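You operate a simulated robot arm through the tools that you are given. There is no shell and no other tool.

You are at the controls of a simulated robot arm. One attempt, no reset.

Task
Light lamp 1 of the test box with the gold switch module.
Fine: the box is on, switch it off first; click the module into slot 1 before switching on again; flip its rocker on; leave the other modules and the rest.

The check looks at the end state, three seconds after you hand in, the way a careful person would. Anything else that was tipped, shoved, dropped, spilled or broken makes it a failure.

Robot
A 6-joint arm with a two-finger gripper, fixed in place. Base frame: the origin is at the foot of the arm, x ahead of it, y to its left, z up. Units: mm, degrees, N and s.
It reaches about 1298 mm from its shoulder. Its first joint turns from -149.0 to 149.0 degrees. Payload 1.57 kg.
The TCP is the grasp point between the finger pads, 21 mm short of the fingertips. In the tool frame z runs along the fingers and y along their closing line. The gripper opens to 70 mm. The gripper's body begins 50 mm behind the TCP.
Orientation is told as [roll, pitch, yaw] about the base's x, y, z axes, in that order, counted from this pose: with the fingers straight down and closing along the base's y, the tool's x points along the base's -x, its y along +y and its z along -z.

Tools
- The arm moves only by the tool nudge_tool. Its argument "increments" is a list of rows, each an object of numbers (a shift or turn left out is 0, a gripper value left out holds the last): "dx", "dy", "dz": the shift along the base's x, y, z in mm; "ax", "ay", "az": the turn, a rotation vector about the base's x, y, z in degrees. In form: [{"dx": .., "dy": .., "dz": .., "ax": .., "ay": .., "az": ..}, ...]. A call has 1 to 20 rows; each row shifts and turns the commanded pose from where the row before left it. "claw" is the opening, from 0 (shut) to 1 (fully open), set as the call begins (left out, the last holds). Each row takes 0.2 s and may step no farther than 50 mm and 8.6 degrees from the row before; otherwise, or with a gripper value out of range, the whole call is refused. Where a pose cannot be reached the arm comes as near as it can. A force on the tool above 40 N (or 10 N above the force at the start of the call, whichever is more), or a blocked arm, ends the call early, and 0.2 s more pass. Each finger halts on what it meets, pressing with about 30 N; the grip force reading is that of the motor and also rises with nothing between the fingers. The clock runs only during rows and for 0.2 s after the last one: add rows that do not move to give the fingers time. The reply holds the time, the measured pose of the TCP, the force on the tool along the base axes, the opening and the grip force, in the units named above and with some noise, with the torque about the TCP (base axes, N m) and any sound that the robot's microphone picked up.
- Cameras (640 x 400 px; columns grow to the right, rows downward): "scene" is fixed at [393.1, 499.8, 1727.7]; the picture's right is [-0.92, -0.40, 0.00], its down [-0.31, 0.70, -0.65] and it looks along [0.26, -0.59, -0.76] (base axes); focal length 312 px, centre (320, 200). "wrist" rides on the gripper at [79, 4, -81] in the tool frame; the picture's right is [-0.05, 1.00, 0.00], its down [-0.67, -0.04, -0.74] and it looks along [-0.74, -0.04, 0.67] (tool axes); focal length 256 px, centre (320, 200). There is no depth. A picture from a camera that has moved, and an enlarged one, comes with that camera's place and axes in the base frame and with its lens. The place of the scene camera against the robot may be out by one fixed shift of up to 12 mm in any direction.
- grab_frame(camera): a new picture of that camera. It takes no simulated time.
- move_column(by): slides the trunk up (or, below 0, down) by that many mm; the arm rides with it, the base frame stays. It gives what a move gives, with no picture.
- inspect(camera, box): a new picture of the part [left, top, right, bottom] of that camera's present view, enlarged. It takes no simulated time.
- sign_off(): hands the job in; it is judged then, once.

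Places have to be worked out from the pictures, the camera data and where the tool is seen. Open the gripper and draw the arm clear of the work before you hand the job in, unless the task says otherwise.

The tools are called by a JSON object that holds its "op" and its "data". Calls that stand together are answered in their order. nudge_tool: Moves the arm, as the interface text tells. Its arguments: {"type":"object","properties":{"increments":{"type":"array","items":{"type":"object","properties":{"dx":{"type":"number"},"dy":{"type":"number"},"dz":{"type":"number"},"ax":{"type":"number"},"ay":{"type":"number"},"az":{"type":"number"}}}},"claw":{"type":"number"}},"required":["increments"]} The other tools are called the same way: move_column (by) slides the trunk up or down; grab_frame (camera) takes a picture; inspect (camera, box) takes an enlarged picture of a part of a camera's view; sign_off () hands the job in.

At the start:

```text
clock: 0.0
position: [613.6, -280.8, 1249.8]
orientation: [-0.1, 0.0, 0.0]
contact_force: [0.1, 0.0, 0.1]
ft_torque: [-0.01, -0.02, -0.03]
grip_width: 69.9
gripper_force: 0.0
trunk travel left (down, up): [-931.0, 39.0]
```

scene: 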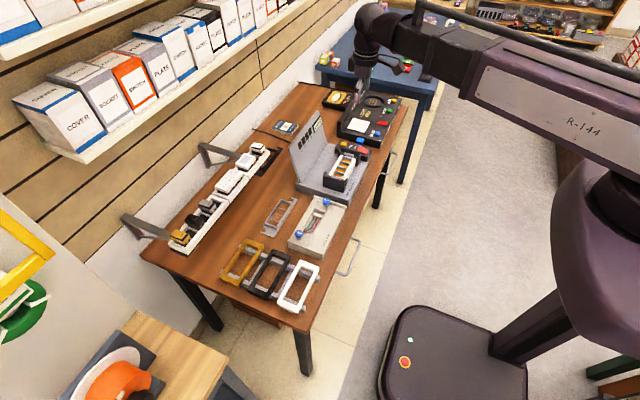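
wrist: 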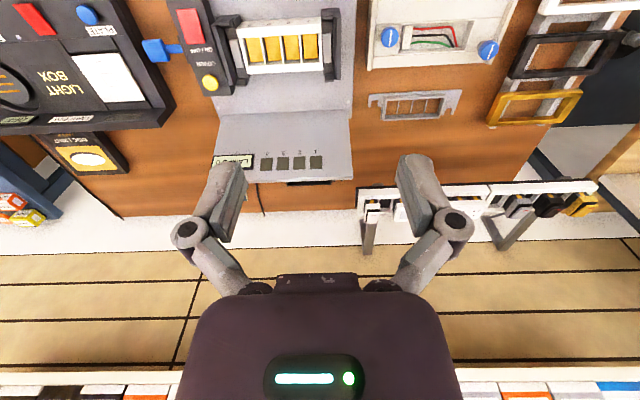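

I start by taking enlarged views of the table to identify the test box, switch and modules.

{"op": "inspect", "data": {"camera": "scene", "box": [260, 80, 420, 200]}}

{"op": "inspect", "data": {"camera": "scene", "box": [140, 130, 300, 260]}}

{"op": "inspect", "data": {"camera": "wrist", "box": [140, 0, 380, 200]}}

{"op": "inspect", "data": {"camera": "wrist", "box": [340, 100, 640, 260]}}

{"op": "inspect", "data": {"camera": "wrist", "box": [0, 0, 200, 180]}}

```text
3.33 times, centred on (340, 140) of scene
camera zoom: at [393.1, 499.8, 1727.7], right [-0.92, -0.4, 0.0], down [-0.31, 0.7, -0.65], along [0.26, -0.59, -0.76], focal length 1041 px, centre (253, 400)
```

zoom: 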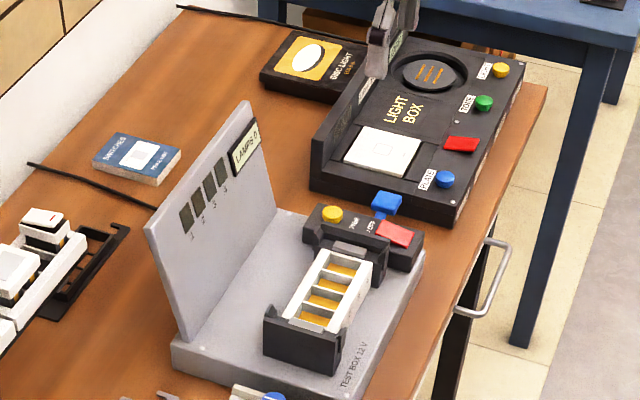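

```text
3.08 times, centred on (220, 195) of scene
camera zoom: at [393.1, 499.8, 1727.7], right [-0.92, -0.4, 0.0], down [-0.31, 0.7, -0.65], along [0.26, -0.59, -0.76], focal length 961 px, centre (628, 215)
```

zoom: 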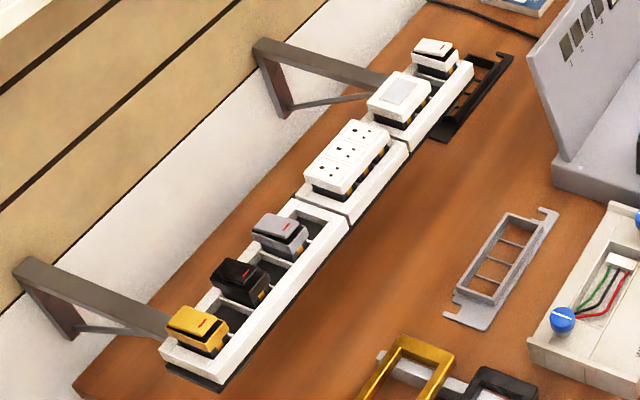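

```text
2.00 times, centred on (260, 100) of wrist
camera zoom: at [534.5, -277.2, 1330.9], right [0.05, 1.0, 0.0], down [0.67, -0.04, 0.74], along [0.74, -0.04, -0.67], focal length 512 px, centre (440, 400)
```

zoom: 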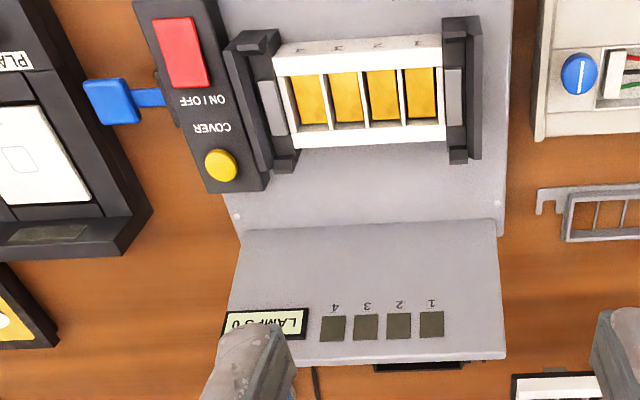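

```text
2.13 times, centred on (490, 180) of wrist
camera zoom: at [534.5, -277.2, 1330.9], right [0.05, 1.0, 0.0], down [0.67, -0.04, 0.74], along [0.74, -0.04, -0.67], focal length 546 px, centre (-43, 243)
```

zoom: 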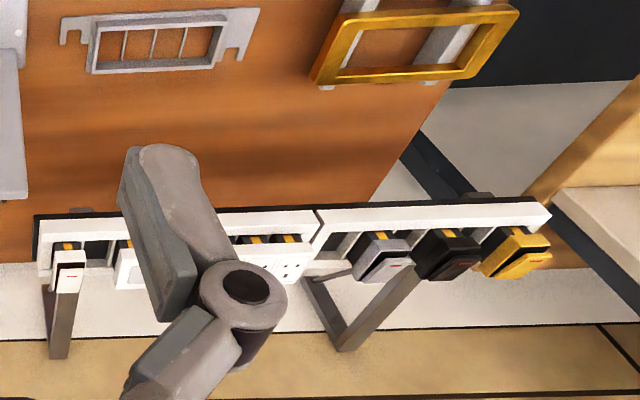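

```text
2.22 times, centred on (100, 90) of wrist
camera zoom: at [534.5, -277.2, 1330.9], right [0.05, 1.0, 0.0], down [0.67, -0.04, 0.74], along [0.74, -0.04, -0.67], focal length 569 px, centre (809, 444)
```

zoom: 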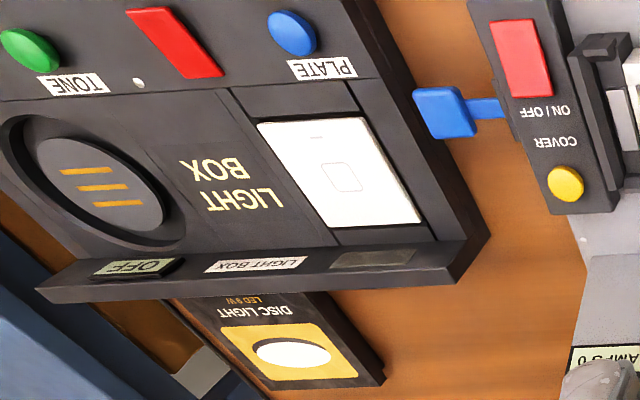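

The slots look to be near (668, -345, 886) and the gold module near (940, 212, 1003). I lower and pull back to view the test box face closely, staying well above the table things.

{"op": "nudge_tool", "data": {"increments": [{"dx": -25, "dy": -10, "dz": -34}, {"dx": -25, "dy": -10, "dz": -34}, {"dx": -25, "dy": -10, "dz": -34}, {"dx": -25, "dy": -10, "dz": -34}, {"dx": -25, "dy": -10, "dz": -34}]}}

{"op": "grab_frame", "data": {"camera": "wrist"}}

{"op": "grab_frame", "data": {"camera": "scene"}}

```text
clock: 1.2
position: [485.1, -330.4, 1250.2]
orientation: [0.0, 0.0, 0.0]
contact_force: [-0.6, 0.1, -0.2]
ft_torque: [-0.02, 0.03, 0.01]
grip_width: 70.2
gripper_force: 0.0
out of reach, approached as far as the arm can: row 1, 2, 3, 4, 5
trunk travel left (down, up): [-931.0, 39.0]
```

```text
taken
camera wrist: at [406.2, -326.6, 1331.1], right [0.05, 1.0, 0.0], down [0.67, -0.04, 0.75], along [0.74, -0.04, -0.67], focal length 256 px, centre (320, 200)
```

wrist: 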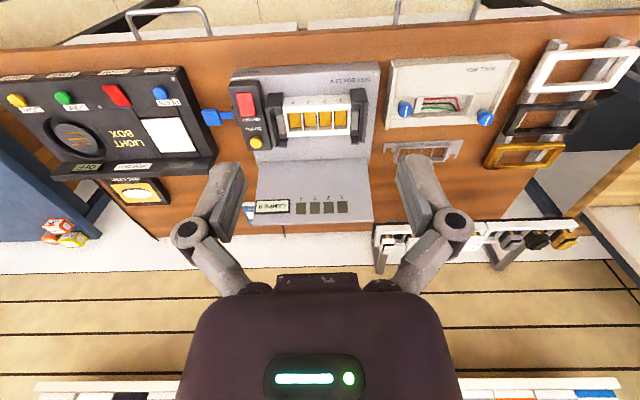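

```text
taken
```

scene: 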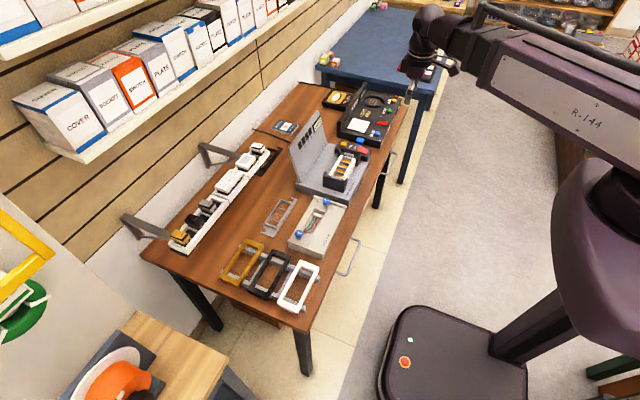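

The arm stops at z 1250 because the trunk is high, so I lower the trunk. Nothing lies close beneath the tool here.

{"op": "move_column", "data": {"by": -200}}

{"op": "grab_frame", "data": {"camera": "wrist"}}

{"op": "grab_frame", "data": {"camera": "scene"}}

```text
clock: 3.4
position: [487.2, -329.8, 1050.1]
orientation: [0.0, 0.0, 0.1]
contact_force: [-0.5, -0.3, 0.3]
ft_torque: [-0.03, 0.03, 0.0]
grip_width: 70.1
gripper_force: 0.1
trunk travel left (down, up): [-731.0, 239.0]
```

```text
taken
camera wrist: at [407.3, -326.4, 1131.0], right [0.05, 1.0, 0.0], down [0.67, -0.04, 0.74], along [0.74, -0.04, -0.67], focal length 256 px, centre (320, 200)
```

wrist: 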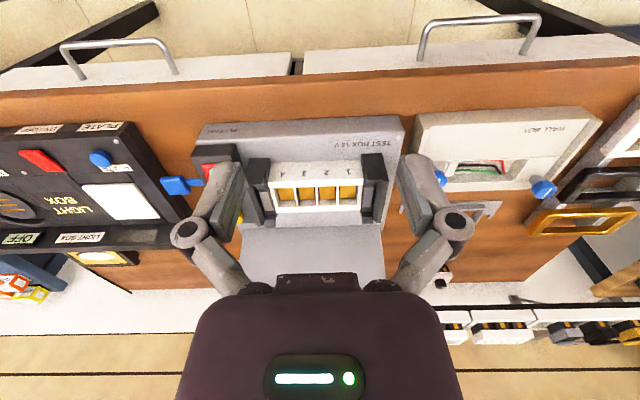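

```text
taken
```

scene: 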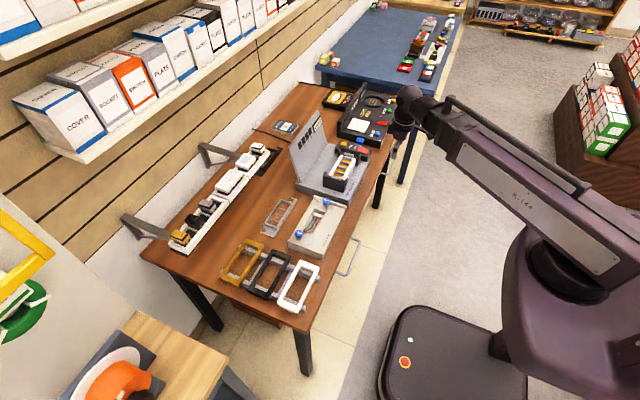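

{"op": "inspect", "data": {"camera": "wrist", "box": [150, 110, 410, 270]}}

{"op": "inspect", "data": {"camera": "scene", "box": [280, 110, 390, 210]}}

{"op": "inspect", "data": {"camera": "scene", "box": [320, 130, 380, 195]}}

```text
2.46 times, centred on (280, 190) of wrist
camera zoom: at [407.3, -326.4, 1131.0], right [0.05, 1.0, 0.0], down [0.67, -0.04, 0.74], along [0.74, -0.04, -0.67], focal length 630 px, centre (418, 225)
```

zoom: 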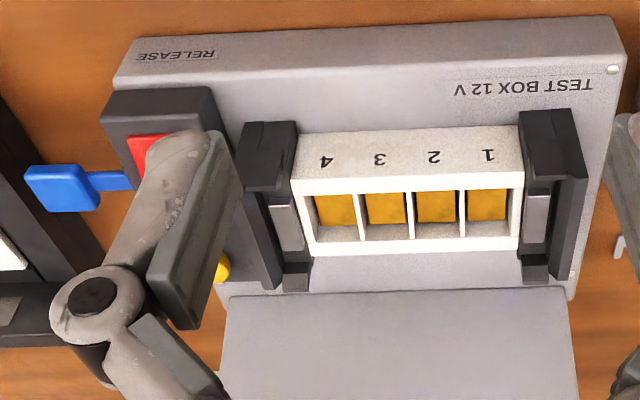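

```text
4.00 times, centred on (335, 160) of scene
camera zoom: at [393.1, 499.8, 1727.7], right [-0.92, -0.4, 0.0], down [-0.31, 0.7, -0.65], along [0.26, -0.59, -0.76], focal length 1249 px, centre (260, 360)
```

zoom: 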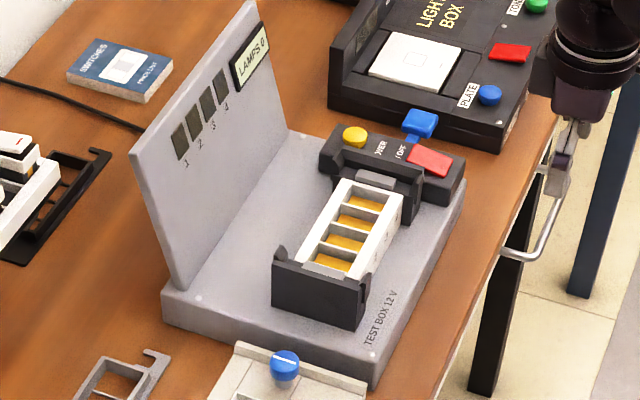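

```text
6.15 times, centred on (350, 162) of scene
camera zoom: at [393.1, 499.8, 1727.7], right [-0.92, -0.4, 0.0], down [-0.31, 0.7, -0.65], along [0.26, -0.59, -0.76], focal length 1922 px, centre (135, 431)
```

zoom: 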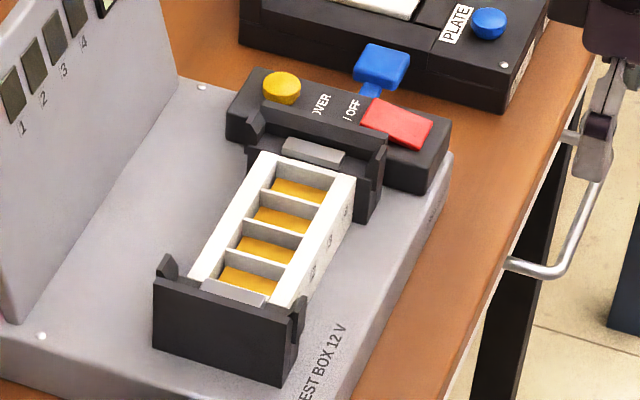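

The red rocker is ON/OFF, the blue lever is RELEASE and the yellow button is COVER, and I will leave the last two alone. I move to look at the red rocker and slot 1 from closer.

{"op": "nudge_tool", "data": {"increments": [{"dx": 30, "dy": -25}, {"dx": 30, "dy": -25}, {"dx": 30, "dy": -25}]}}

{"op": "move_column", "data": {"by": -50}}

{"op": "grab_frame", "data": {"camera": "wrist"}}

{"op": "inspect", "data": {"camera": "wrist", "box": [200, 60, 400, 200]}}

```text
clock: 4.2
position: [579.9, -405.6, 1050.6]
orientation: [0.0, -0.1, 0.1]
contact_force: [0.5, 0.5, -0.2]
ft_torque: [-0.04, -0.03, -0.02]
grip_width: 70.0
gripper_force: 0.0
trunk travel left (down, up): [-731.0, 239.0]
```

```text
clock: 5.1
position: [577.4, -404.7, 999.3]
orientation: [0.0, 0.0, 0.0]
contact_force: [-0.2, -0.4, -0.1]
ft_torque: [0.02, -0.02, -0.01]
grip_width: 69.9
gripper_force: 0.0
trunk travel left (down, up): [-681.0, 289.0]
```

```text
taken
camera wrist: at [499.2, -400.9, 1081.0], right [0.05, 1.0, 0.0], down [0.67, -0.04, 0.74], along [0.74, -0.04, -0.67], focal length 256 px, centre (320, 200)
```

wrist: 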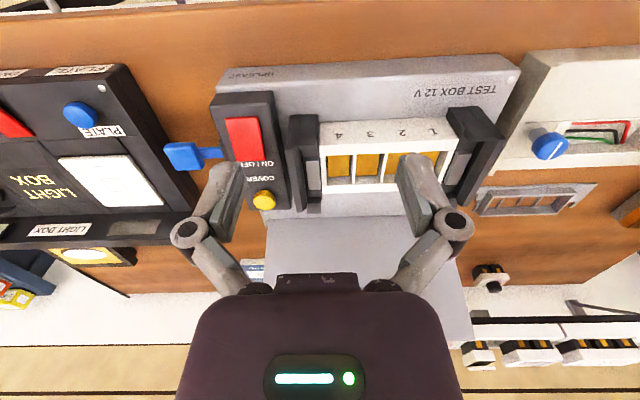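

```text
2.86 times, centred on (300, 130) of wrist
camera zoom: at [499.2, -400.9, 1081.0], right [0.05, 1.0, 0.0], down [0.67, -0.04, 0.74], along [0.74, -0.04, -0.67], focal length 731 px, centre (377, 400)
```

zoom: 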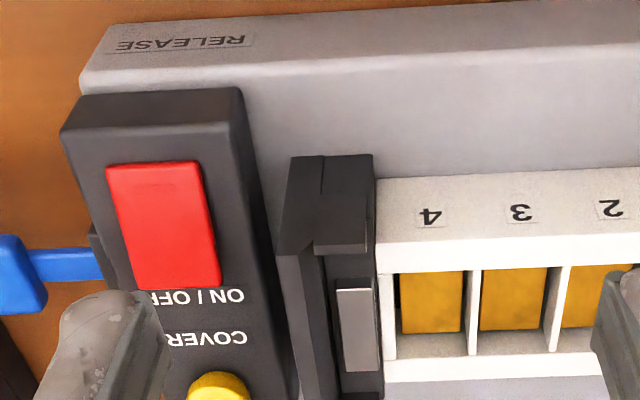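

The red rocker is centred near (633, -476, 882) and runs about 47 mm along x. I raise the tool, lower the trunk by the same amount to gain downward reach, and shut the gripper above the rocker's far end.

{"op": "nudge_tool", "data": {"claw": 0, "increments": [{"dx": 18, "dy": -18, "dz": 40}, {"dx": 18, "dy": -18, "dz": 40}, {"dx": 18, "dy": -18, "dz": 40}, {"dx": 17, "dy": -17, "dz": 40}]}}

{"op": "move_column", "data": {"by": -180}}

{"op": "grab_frame", "data": {"camera": "wrist"}}

{"op": "grab_frame", "data": {"camera": "scene"}}

```text
clock: 6.1
position: [652.7, -479.0, 1000.0]
orientation: [0.1, -0.1, 0.1]
contact_force: [1.3, 0.1, -0.1]
ft_torque: [0.0, 0.0, 0.0]
grip_width: 0.0
gripper_force: 28.8
out of reach, approached as far as the arm can: row 1, 2, 3, 4
trunk travel left (down, up): [-681.0, 289.0]
```

```text
clock: 7.3
position: [650.4, -476.4, 899.5]
orientation: [-0.1, -0.2, 0.1]
contact_force: [-8.8, 8.0, 34.6]
ft_torque: [0.16, 0.41, -0.12]
grip_width: 5.8
gripper_force: 28.7
trunk travel left (down, up): [-577.0, 393.0]
stopped: the force on the tool passed its limit at 567 N (the readings are from after the stop); the commanded pose is now the measured one
```

```text
taken
camera wrist: at [571.7, -472.7, 979.3], right [0.05, 1.0, 0.0], down [0.66, -0.03, 0.75], along [0.75, -0.04, -0.66], focal length 256 px, centre (320, 200)
```

wrist: 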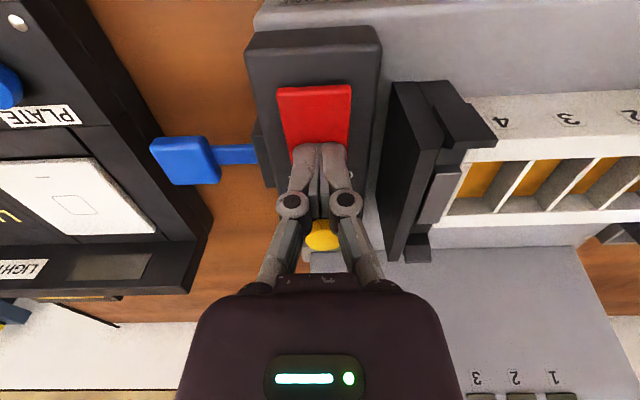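

```text
taken
```

scene: 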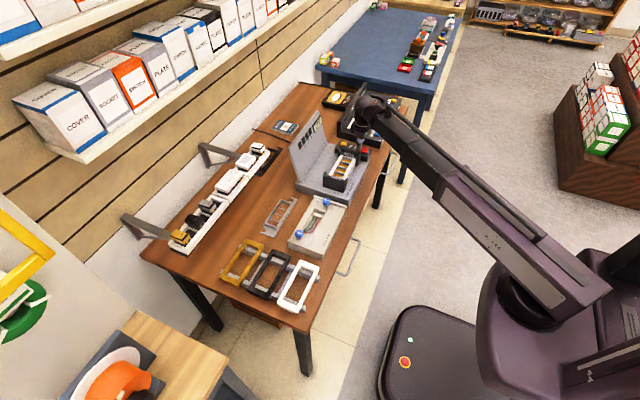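

The upward move was refused, so the column pressed the tool onto the rocker; I should not have queued those two calls together. I check what state things are in before moving.

{"op": "inspect", "data": {"camera": "scene", "box": [280, 100, 400, 210]}}

{"op": "inspect", "data": {"camera": "wrist", "box": [220, 20, 420, 260]}}

```text
3.64 times, centred on (340, 155) of scene
camera zoom: at [393.1, 499.8, 1727.7], right [-0.92, -0.4, 0.0], down [-0.31, 0.7, -0.65], along [0.26, -0.59, -0.76], focal length 1135 px, centre (247, 364)
```

zoom: 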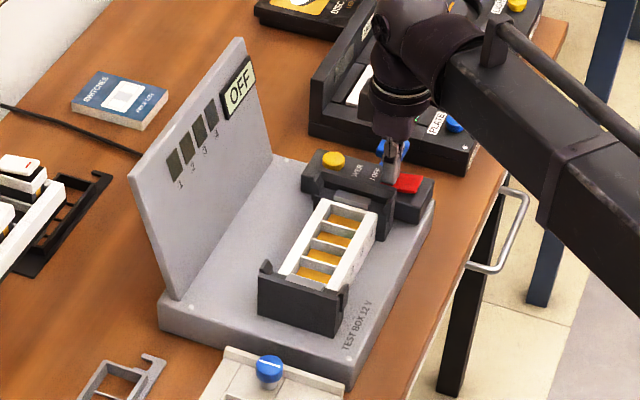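

```text
1.67 times, centred on (320, 140) of wrist
camera zoom: at [571.7, -472.7, 979.3], right [0.05, 1.0, 0.0], down [0.66, -0.03, 0.75], along [0.75, -0.04, -0.66], focal length 427 px, centre (320, 300)
```

zoom: 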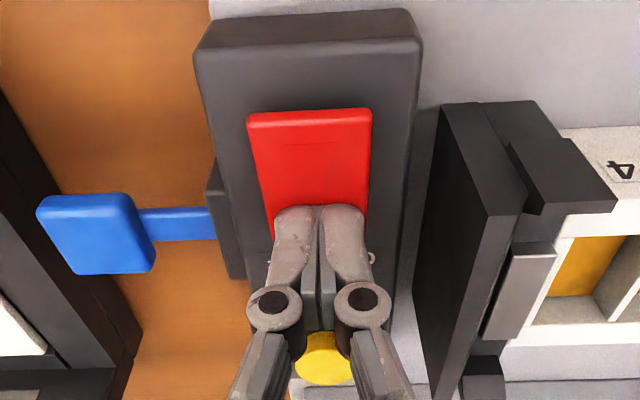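

The test box display now reads OFF and nothing appears damaged. I raise the column to clear it, in a call of its own.

{"op": "move_column", "data": {"by": 130}}

```text
clock: 8.9
position: [654.7, -479.1, 1026.0]
orientation: [-0.2, -0.3, 0.2]
contact_force: [-0.2, -0.9, -0.3]
ft_torque: [0.01, 0.0, 0.03]
grip_width: 0.1
gripper_force: 29.2
trunk travel left (down, up): [-707.0, 263.0]
```

Now I test whether the arm itself can move in z with a small upward step, and look at the box again.

{"op": "nudge_tool", "data": {"increments": [{"dz": 10}]}}

{"op": "inspect", "data": {"camera": "scene", "box": [280, 100, 400, 210]}}

{"op": "grab_frame", "data": {"camera": "wrist"}}

```text
clock: 9.3
position: [654.2, -479.9, 1026.3]
orientation: [-0.2, -0.2, 0.0]
contact_force: [0.5, 0.7, -0.1]
ft_torque: [0.01, 0.03, -0.02]
grip_width: 0.1
gripper_force: 28.3
out of reach, approached as far as the arm can: row 1
trunk travel left (down, up): [-707.0, 263.0]
```

```text
3.64 times, centred on (340, 155) of scene
camera zoom: at [393.1, 499.8, 1727.7], right [-0.92, -0.4, 0.0], down [-0.31, 0.7, -0.65], along [0.26, -0.59, -0.76], focal length 1135 px, centre (247, 364)
```

zoom: 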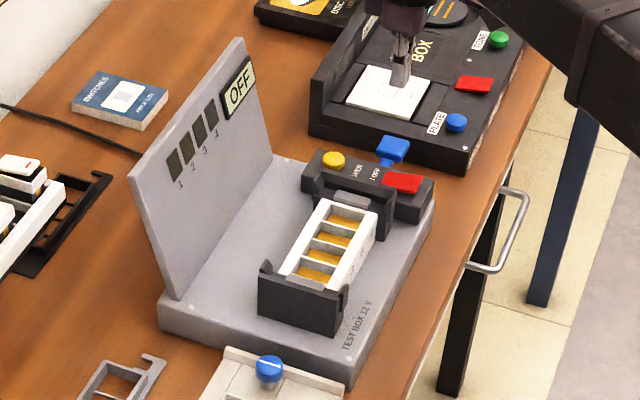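

```text
taken
camera wrist: at [575.1, -475.5, 1106.4], right [0.05, 1.0, 0.0], down [0.66, -0.03, 0.75], along [0.75, -0.04, -0.66], focal length 256 px, centre (320, 200)
```

wrist: 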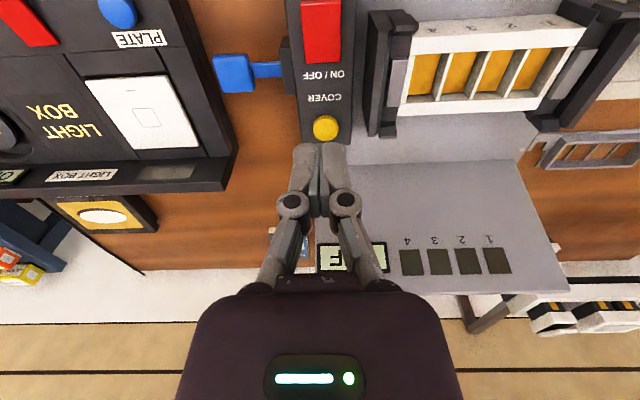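

Height comes only from the trunk, so the arm moves in the plane and turns. I raise the trunk so the tool clears everything, and then swing over to view the gold module.

{"op": "move_column", "data": {"by": 150}}

{"op": "nudge_tool", "data": {"claw": 1, "increments": [{"dx": 7, "dy": 48}, {"dx": 7, "dy": 48}, {"dx": 7, "dy": 48}, {"dx": 7, "dy": 48}, {"dx": 7, "dy": 48}, {"dx": 7, "dy": 48}, {"dx": 7, "dy": 48}, {"dx": 7, "dy": 48}, {"dx": 7, "dy": 48}, {"dx": 7, "dy": 48}, {"dx": 7, "dy": 48}, {"dx": 7, "dy": 48}, {"dx": 7, "dy": 48}, {"dx": 7, "dy": 48}]}}

{"op": "grab_frame", "data": {"camera": "wrist"}}

{"op": "grab_frame", "data": {"camera": "scene"}}

```text
clock: 11.0
position: [653.5, -480.0, 1175.9]
orientation: [-0.2, -0.2, 0.1]
contact_force: [0.4, 0.3, -0.8]
ft_torque: [0.0, 0.05, 0.0]
grip_width: 0.0
gripper_force: 28.6
trunk travel left (down, up): [-857.0, 113.0]
```

```text
clock: 14.0
position: [755.4, 195.5, 1174.6]
orientation: [-0.1, -0.1, 0.0]
contact_force: [-0.5, -0.1, 0.3]
ft_torque: [0.0, -0.03, -0.01]
grip_width: 70.2
gripper_force: 0.0
out of reach, approached as far as the arm can: row 1, 5, 11, 14
trunk travel left (down, up): [-857.0, 113.0]
```

```text
taken
camera wrist: at [675.5, 199.2, 1256.2], right [0.05, 1.0, 0.0], down [0.66, -0.03, 0.75], along [0.75, -0.04, -0.66], focal length 256 px, centre (320, 200)
```

wrist: 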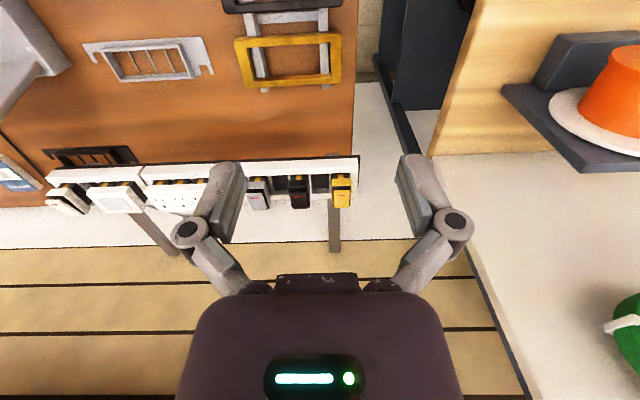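

```text
taken
```

scene: 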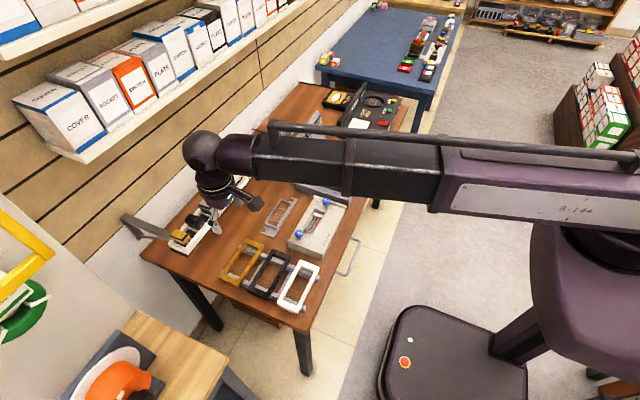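

{"op": "inspect", "data": {"camera": "wrist", "box": [220, 130, 400, 240]}}

{"op": "inspect", "data": {"camera": "scene", "box": [150, 190, 250, 270]}}

```text
3.56 times, centred on (310, 185) of wrist
camera zoom: at [675.5, 199.2, 1256.2], right [0.05, 1.0, 0.0], down [0.66, -0.03, 0.75], along [0.75, -0.04, -0.66], focal length 910 px, centre (356, 253)
```

zoom: 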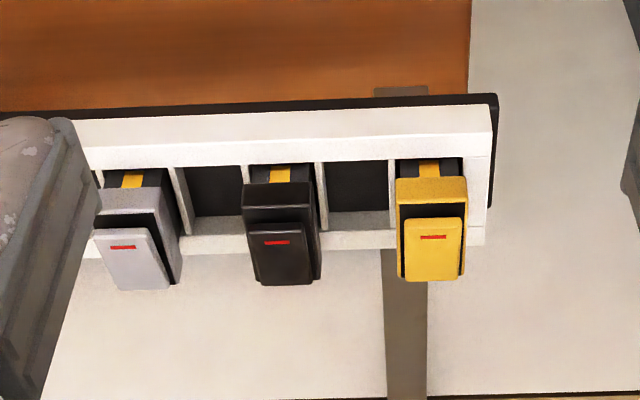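

```text
5.00 times, centred on (200, 230) of scene
camera zoom: at [393.1, 499.8, 1727.7], right [-0.92, -0.4, 0.0], down [-0.31, 0.7, -0.65], along [0.26, -0.59, -0.76], focal length 1561 px, centre (920, 50)
```

zoom: 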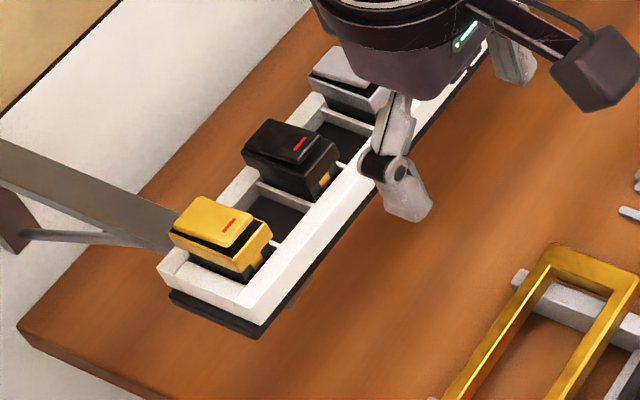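

The gold module stands upright at the +y end of the rail, cap and rocker on top, with the next slot empty. I will grip it along x so the fingers clear the slot neighbours and the clamp at slot 1, so I turn +90° about z and move above it.

{"op": "nudge_tool", "data": {"increments": [{"dx": 15, "dy": 0, "az": 8.2}, {"dx": 15, "dy": 0, "az": 8.2}, {"dx": 15, "dy": 0, "az": 8.2}, {"dx": 15, "dy": 0, "az": 8.2}, {"dx": 15, "dy": 0, "az": 8.2}, {"dx": 15, "dy": 0, "az": 8.2}, {"dx": 15, "dy": 0, "az": 8.2}, {"dx": 15, "dy": 0, "az": 8.2}, {"dx": 15, "dy": 0, "az": 8.2}, {"dx": 15, "dy": 0, "az": 8.2}, {"dx": 15, "dy": 0, "az": 8.0}]}}

{"op": "grab_frame", "data": {"camera": "wrist"}}

{"op": "grab_frame", "data": {"camera": "scene"}}

```text
clock: 16.4
position: [918.0, 191.6, 1176.1]
orientation: [0.0, -0.2, 90.2]
contact_force: [0.1, 0.2, -0.5]
ft_torque: [0.01, 0.02, 0.01]
grip_width: 69.9
gripper_force: 0.0
trunk travel left (down, up): [-857.0, 113.0]
```

```text
taken
camera wrist: at [913.9, 111.7, 1256.1], right [-1.0, 0.05, 0.0], down [0.03, 0.66, 0.75], along [0.04, 0.75, -0.66], focal length 256 px, centre (320, 200)
```

wrist: 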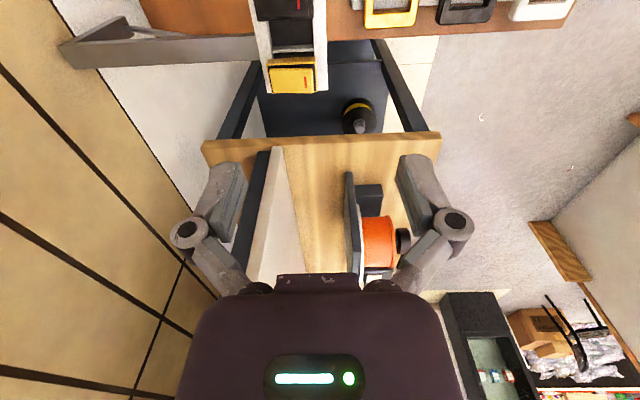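

```text
taken
```

scene: 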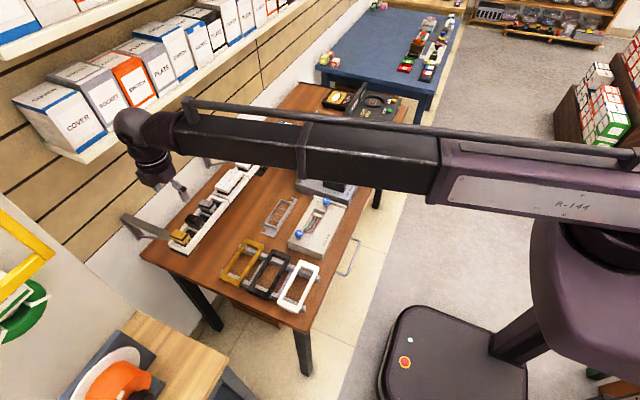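

{"op": "inspect", "data": {"camera": "wrist", "box": [230, 0, 350, 110]}}

```text
3.64 times, centred on (290, 55) of wrist
camera zoom: at [913.9, 111.7, 1256.1], right [-1.0, 0.05, 0.0], down [0.03, 0.66, 0.75], along [0.04, 0.75, -0.66], focal length 931 px, centre (429, 727)
```

zoom: 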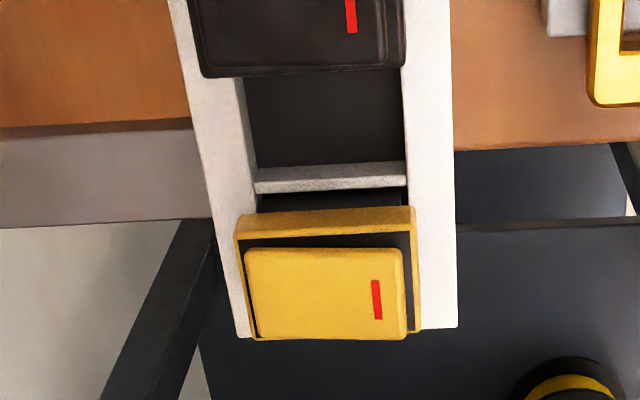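

Triangulating from two wrist views, the cap spans x 923–967 and y 202–228 with its top near z 1011, and the rail top is near z 984. I move above its centre, then lower the trunk part way and check.

{"op": "nudge_tool", "data": {"increments": [{"dx": 13.5, "dy": 11.5}, {"dx": 13.5, "dy": 11.5}, {}]}}

{"op": "move_column", "data": {"by": -110}}

{"op": "grab_frame", "data": {"camera": "wrist"}}

{"op": "grab_frame", "data": {"camera": "scene"}}

```text
clock: 17.2
position: [944.1, 215.2, 1175.9]
orientation: [-0.1, -0.2, 90.1]
contact_force: [-0.1, -0.2, -0.5]
ft_torque: [-0.01, -0.01, 0.01]
grip_width: 70.1
gripper_force: 0.0
out of reach, approached as far as the arm can: row 2
trunk travel left (down, up): [-857.0, 113.0]
```

```text
clock: 18.6
position: [943.7, 214.9, 1066.1]
orientation: [-0.2, -0.3, 90.2]
contact_force: [0.6, -0.6, -0.3]
ft_torque: [-0.03, -0.03, -0.03]
grip_width: 70.3
gripper_force: 0.0
trunk travel left (down, up): [-747.0, 223.0]
```

```text
taken
camera wrist: at [940.7, 134.9, 1146.5], right [-1.0, 0.05, 0.0], down [0.03, 0.66, 0.75], along [0.04, 0.75, -0.66], focal length 256 px, centre (320, 200)
```

wrist: 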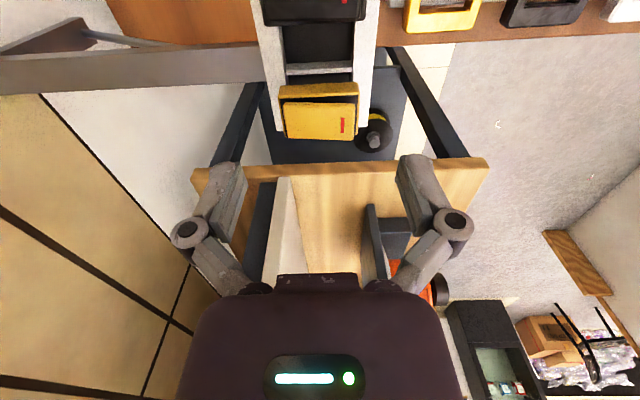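

```text
taken
```

scene: 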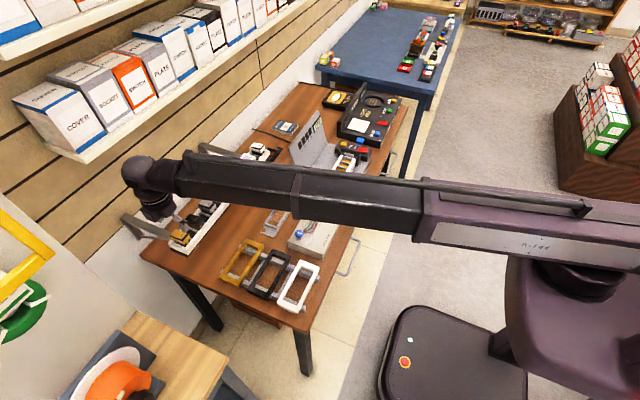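

{"op": "inspect", "data": {"camera": "wrist", "box": [250, 50, 390, 150]}}

```text
4.00 times, centred on (320, 100) of wrist
camera zoom: at [940.7, 134.9, 1146.5], right [-1.0, 0.05, 0.0], down [0.03, 0.66, 0.75], along [0.04, 0.75, -0.66], focal length 1024 px, centre (320, 600)
```

zoom: 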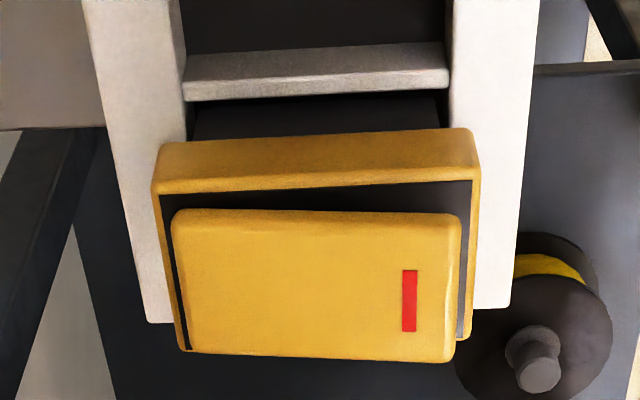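

The alignment holds (cap centre about (945.3, 215)), and the rocker's -x end with the red mark is raised, so it is off. I correct x by 1.5 mm and lower until the tips sit just above the rail.

{"op": "nudge_tool", "data": {"increments": [{"dx": 1.5}, {}]}}

{"op": "move_column", "data": {"by": -55}}

{"op": "grab_frame", "data": {"camera": "wrist"}}

{"op": "inspect", "data": {"camera": "scene", "box": [120, 160, 240, 260]}}

```text
clock: 19.2
position: [946.0, 214.6, 1064.6]
orientation: [-0.1, -0.2, 90.2]
contact_force: [-0.2, 0.2, -0.8]
ft_torque: [0.01, 0.0, -0.01]
grip_width: 69.8
gripper_force: 0.0
trunk travel left (down, up): [-747.0, 223.0]
```

```text
clock: 20.2
position: [946.1, 215.2, 1011.4]
orientation: [-0.2, -0.2, 90.0]
contact_force: [-0.7, 0.0, -0.2]
ft_torque: [0.01, -0.02, 0.0]
grip_width: 70.2
gripper_force: 0.1
trunk travel left (down, up): [-692.0, 278.0]
```

```text
taken
camera wrist: at [941.9, 134.8, 1091.5], right [-1.0, 0.05, 0.0], down [0.03, 0.66, 0.75], along [0.04, 0.75, -0.66], focal length 256 px, centre (320, 200)
```

wrist: 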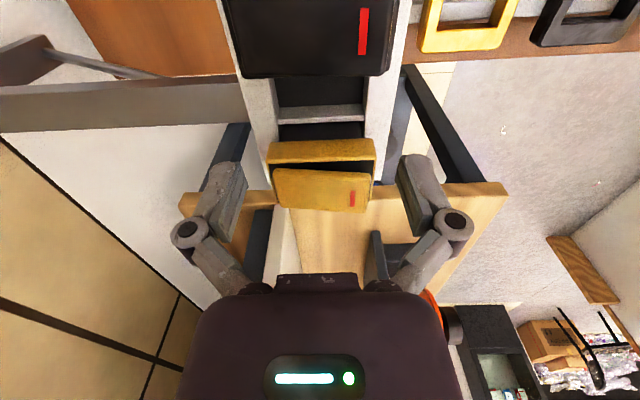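

```text
4.00 times, centred on (180, 210) of scene
camera zoom: at [393.1, 499.8, 1727.7], right [-0.92, -0.4, 0.0], down [-0.31, 0.7, -0.65], along [0.26, -0.59, -0.76], focal length 1249 px, centre (880, 160)
```

zoom: 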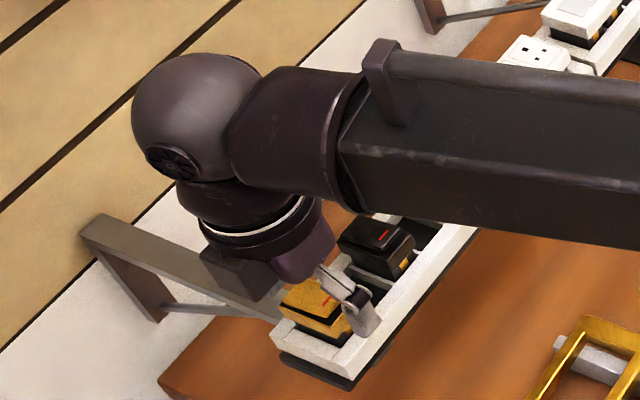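

The tool is level with the cap with a finger on each side. I close the gripper on it.

{"op": "nudge_tool", "data": {"claw": 0, "increments": [{}, {}, {}, {}]}}

{"op": "grab_frame", "data": {"camera": "wrist"}}

```text
clock: 21.2
position: [945.3, 214.1, 1010.4]
orientation: [-0.2, -0.2, 90.2]
contact_force: [1.0, -1.1, 3.3]
ft_torque: [0.03, 0.02, 0.02]
grip_width: 44.7
gripper_force: 29.5
trunk travel left (down, up): [-692.0, 278.0]
```

```text
taken
camera wrist: at [941.7, 134.8, 1091.7], right [-1.0, 0.05, 0.0], down [0.03, 0.66, 0.75], along [0.04, 0.75, -0.66], focal length 256 px, centre (320, 200)
```

wrist: 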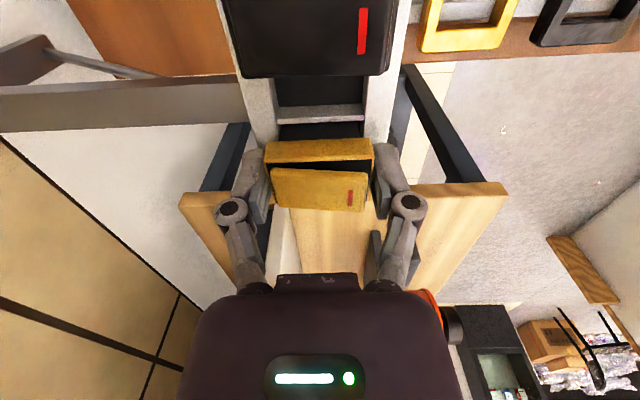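

The module is gripped at 44.7 mm with 29.5 N. I lift it slowly out of the rail.

{"op": "move_column", "data": {"by": 15}}

{"op": "grab_frame", "data": {"camera": "wrist"}}

```text
clock: 21.8
position: [946.3, 215.6, 1025.2]
orientation: [-0.2, -0.1, 90.0]
contact_force: [-0.2, -0.3, -1.6]
ft_torque: [0.02, 0.0, -0.01]
grip_width: 44.8
gripper_force: 29.4
trunk travel left (down, up): [-707.0, 263.0]
```

```text
taken
camera wrist: at [942.2, 134.9, 1106.2], right [-1.0, 0.05, 0.0], down [0.03, 0.66, 0.75], along [0.04, 0.75, -0.66], focal length 256 px, centre (320, 200)
```

wrist: 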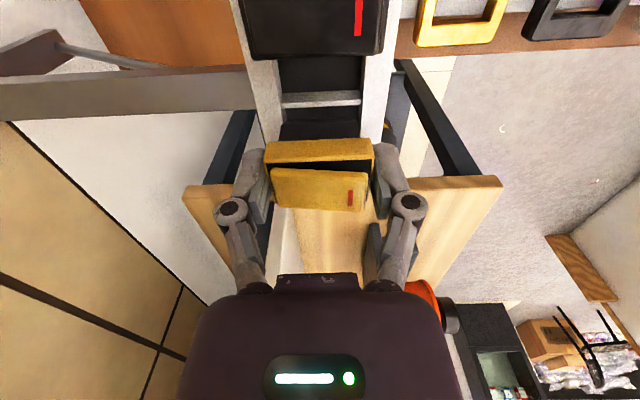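

The module comes up with the gripper. I lift it well above everything.

{"op": "move_column", "data": {"by": 125}}

{"op": "grab_frame", "data": {"camera": "wrist"}}

{"op": "inspect", "data": {"camera": "scene", "box": [100, 120, 240, 260]}}

```text
clock: 23.4
position: [945.6, 214.5, 1151.6]
orientation: [-0.2, -0.3, 90.0]
contact_force: [0.5, 0.5, 0.0]
ft_torque: [-0.04, 0.0, -0.01]
grip_width: 44.9
gripper_force: 30.2
trunk travel left (down, up): [-832.0, 138.0]
```

```text
taken
camera wrist: at [942.1, 134.9, 1231.2], right [-1.0, 0.05, 0.0], down [0.03, 0.66, 0.75], along [0.04, 0.75, -0.66], focal length 256 px, centre (320, 200)
```

wrist: 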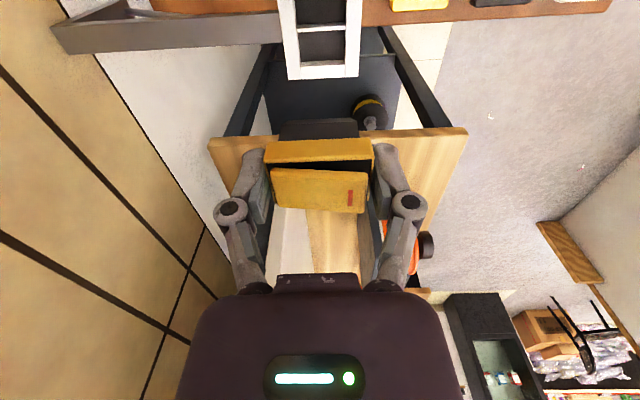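

```text
2.86 times, centred on (170, 190) of scene
camera zoom: at [393.1, 499.8, 1727.7], right [-0.92, -0.4, 0.0], down [-0.31, 0.7, -0.65], along [0.26, -0.59, -0.76], focal length 892 px, centre (749, 229)
```

zoom: 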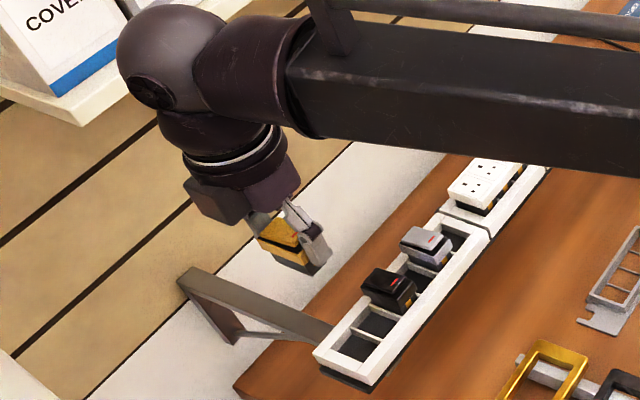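

The module is free of the rail. I carry it over the test box at this height and stop short of slot 1 so the camera sees the slot.

{"op": "nudge_tool", "data": {"increments": [{"dx": -19.8, "dy": -39.6}, {"dx": -19.8, "dy": -39.6}, {"dx": -19.8, "dy": -39.6}, {"dx": -19.8, "dy": -39.6}, {"dx": -19.8, "dy": -39.6}, {"dx": -19.8, "dy": -39.6}, {"dx": -19.8, "dy": -39.6}, {"dx": -19.8, "dy": -39.6}, {"dx": -19.8, "dy": -39.6}, {"dx": -19.8, "dy": -39.6}, {"dx": -19.8, "dy": -39.6}, {"dx": -19.8, "dy": -39.6}, {"dx": -19.8, "dy": -39.6}, {"dx": -19.8, "dy": -39.6}, {}]}}

{"op": "grab_frame", "data": {"camera": "wrist"}}

{"op": "inspect", "data": {"camera": "wrist", "box": [220, 0, 420, 160]}}

{"op": "grab_frame", "data": {"camera": "scene"}}

```text
clock: 26.6
position: [668.0, -344.0, 1150.2]
orientation: [-0.1, -0.2, 90.0]
contact_force: [-0.4, -0.6, -0.2]
ft_torque: [-0.01, -0.01, 0.02]
grip_width: 44.5
gripper_force: 29.8
out of reach, approached as far as the arm can: row 12
trunk travel left (down, up): [-832.0, 138.0]
```

```text
taken
camera wrist: at [663.9, -423.0, 1231.3], right [-1.0, 0.05, 0.0], down [0.03, 0.66, 0.75], along [0.04, 0.75, -0.66], focal length 256 px, centre (320, 200)
```

wrist: 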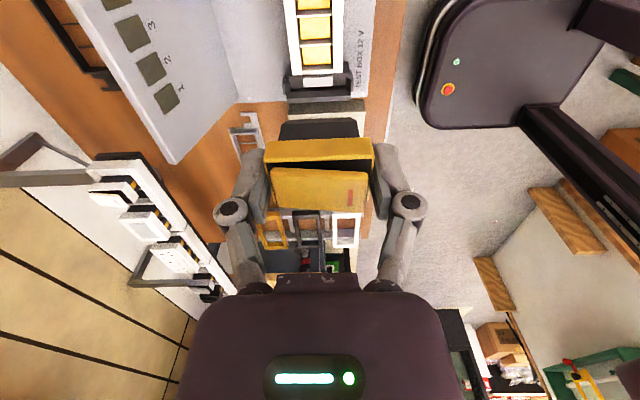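

```text
2.50 times, centred on (320, 80) of wrist
camera zoom: at [663.9, -423.0, 1231.3], right [-1.0, 0.05, 0.0], down [0.03, 0.66, 0.75], along [0.04, 0.75, -0.66], focal length 640 px, centre (320, 500)
```

zoom: 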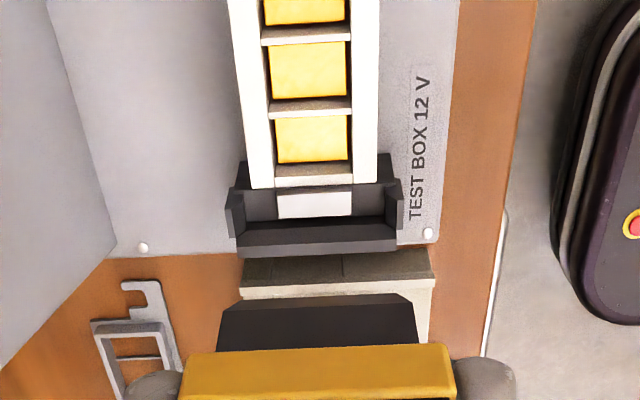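

```text
taken
```

scene: 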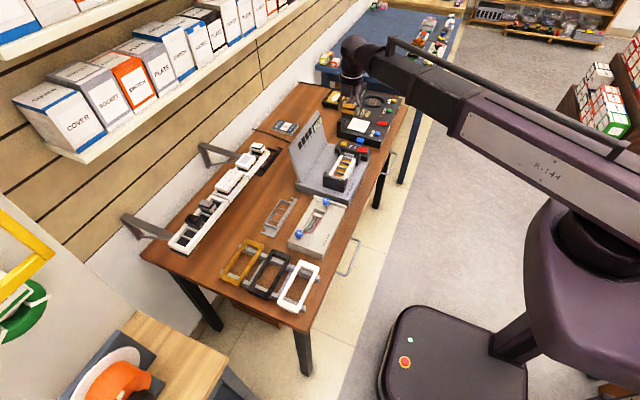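

Comparing with the rail, which has the same 65 mm width and slot pitch, I put slot 1's centre near (675, -300.6) and the frame top near z 886. I move nearly above it and lower part way for a closer look.

{"op": "nudge_tool", "data": {"increments": [{"dx": 3.5, "dy": 16}, {"dx": 3.5, "dy": 16}, {}]}}

{"op": "move_column", "data": {"by": -130}}

{"op": "grab_frame", "data": {"camera": "wrist"}}

{"op": "inspect", "data": {"camera": "wrist", "box": [240, 0, 400, 140]}}

```text
clock: 27.4
position: [674.4, -310.1, 1151.4]
orientation: [-0.2, -0.2, 90.1]
contact_force: [-0.5, -0.1, -0.5]
ft_torque: [-0.01, -0.01, -0.01]
grip_width: 44.9
gripper_force: 29.9
out of reach, approached as far as the arm can: row 1
trunk travel left (down, up): [-832.0, 138.0]
```

```text
clock: 28.9
position: [673.6, -309.3, 1021.0]
orientation: [-0.2, -0.1, 90.1]
contact_force: [-0.3, -0.1, -0.6]
ft_torque: [-0.01, 0.01, 0.0]
grip_width: 45.1
gripper_force: 30.3
trunk travel left (down, up): [-702.0, 268.0]
```

```text
taken
camera wrist: at [670.7, -389.5, 1101.5], right [-1.0, 0.05, 0.0], down [0.03, 0.66, 0.75], along [0.04, 0.75, -0.66], focal length 256 px, centre (320, 200)
```

wrist: 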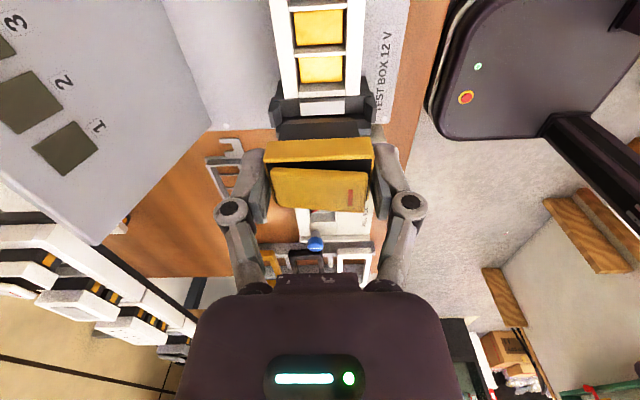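

```text
2.86 times, centred on (320, 70) of wrist
camera zoom: at [670.7, -389.5, 1101.5], right [-1.0, 0.05, 0.0], down [0.03, 0.66, 0.75], along [0.04, 0.75, -0.66], focal length 731 px, centre (320, 571)
```

zoom: 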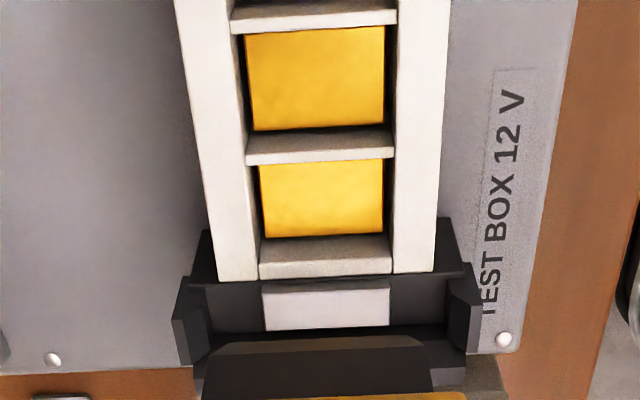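

The closer view confirms slot 1 at about (674.3, -301) with the frame top near z 888 and slot pitch 30 mm. I centre over it and lower to about 8 mm above the slot, then check.

{"op": "nudge_tool", "data": {"increments": [{"dx": 0.3, "dy": 4.3}, {"dy": 4.2}, {}]}}

{"op": "move_column", "data": {"by": -85}}

{"op": "grab_frame", "data": {"camera": "wrist"}}

{"op": "inspect", "data": {"camera": "wrist", "box": [240, 40, 400, 180]}}

{"op": "inspect", "data": {"camera": "scene", "box": [310, 100, 400, 200]}}

```text
clock: 29.7
position: [674.7, -301.5, 1020.2]
orientation: [-0.1, -0.2, 90.0]
contact_force: [0.0, -0.4, -0.1]
ft_torque: [0.0, -0.01, 0.01]
grip_width: 45.0
gripper_force: 30.2
trunk travel left (down, up): [-702.0, 268.0]
```

```text
clock: 30.9
position: [675.2, -299.7, 935.9]
orientation: [-0.2, -0.2, 90.1]
contact_force: [-0.8, -0.2, -0.8]
ft_torque: [0.02, 0.0, 0.01]
grip_width: 44.5
gripper_force: 30.1
trunk travel left (down, up): [-617.0, 353.0]
```

```text
taken
camera wrist: at [671.1, -381.1, 1016.5], right [-1.0, 0.05, 0.0], down [0.03, 0.66, 0.75], along [0.04, 0.75, -0.66], focal length 256 px, centre (320, 200)
```

wrist: 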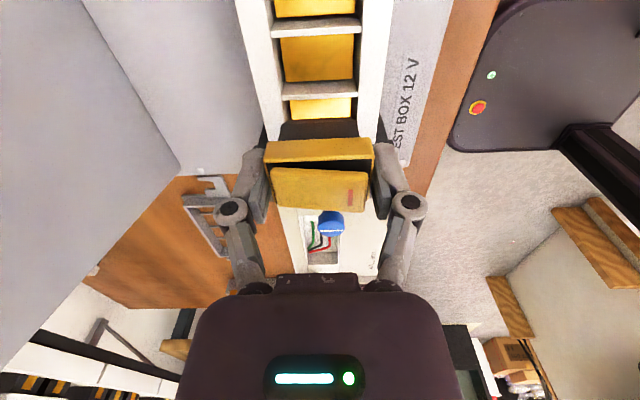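

```text
2.86 times, centred on (320, 110) of wrist
camera zoom: at [671.1, -381.1, 1016.5], right [-1.0, 0.05, 0.0], down [0.03, 0.66, 0.75], along [0.04, 0.75, -0.66], focal length 731 px, centre (320, 457)
```

zoom: 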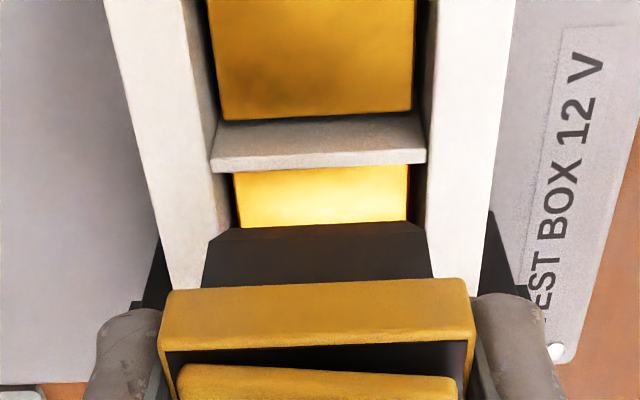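

```text
4.00 times, centred on (355, 150) of scene
camera zoom: at [393.1, 499.8, 1727.7], right [-0.92, -0.4, 0.0], down [-0.31, 0.7, -0.65], along [0.26, -0.59, -0.76], focal length 1249 px, centre (180, 400)
```

zoom: 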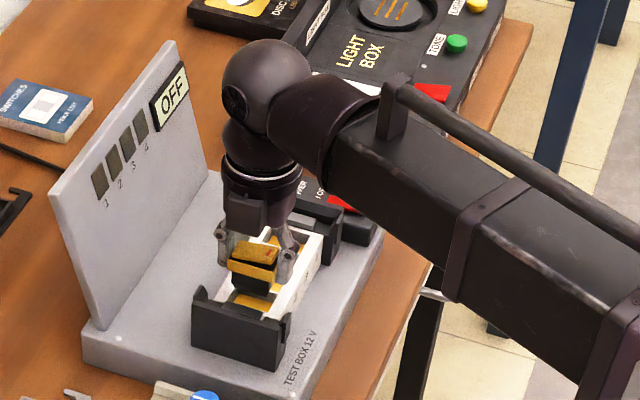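

In this view the module's x centre (674.3) matches the slot's centre to within half a millimetre, and y matches to about the same. I lower in small steps and watch the force.

{"op": "move_column", "data": {"by": -12}}

{"op": "inspect", "data": {"camera": "wrist", "box": [240, 40, 400, 180]}}

{"op": "inspect", "data": {"camera": "scene", "box": [320, 130, 380, 190]}}

```text
clock: 31.6
position: [674.8, -300.5, 921.8]
orientation: [-0.2, -0.2, 90.1]
contact_force: [-0.2, -0.7, -0.8]
ft_torque: [0.01, 0.0, -0.01]
grip_width: 44.7
gripper_force: 29.8
trunk travel left (down, up): [-605.0, 365.0]
```

```text
2.86 times, centred on (320, 110) of wrist
camera zoom: at [671.1, -381.1, 1004.4], right [-1.0, 0.05, 0.0], down [0.03, 0.66, 0.75], along [0.04, 0.75, -0.66], focal length 731 px, centre (320, 457)
```

zoom: 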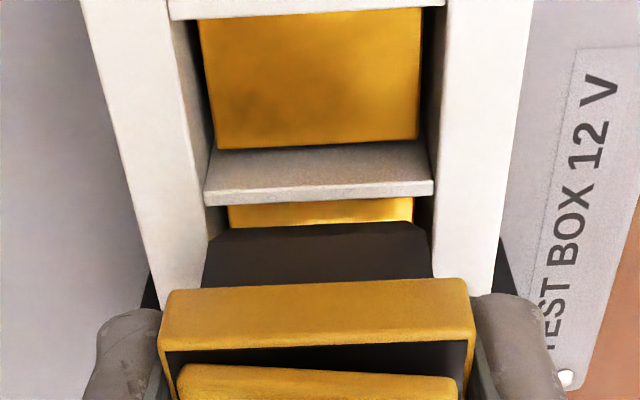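

```text
6.67 times, centred on (350, 160) of scene
camera zoom: at [393.1, 499.8, 1727.7], right [-0.92, -0.4, 0.0], down [-0.31, 0.7, -0.65], along [0.26, -0.59, -0.76], focal length 2082 px, centre (120, 467)
```

zoom: 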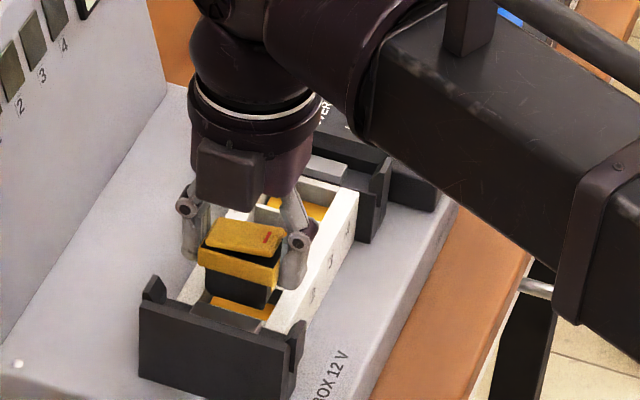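

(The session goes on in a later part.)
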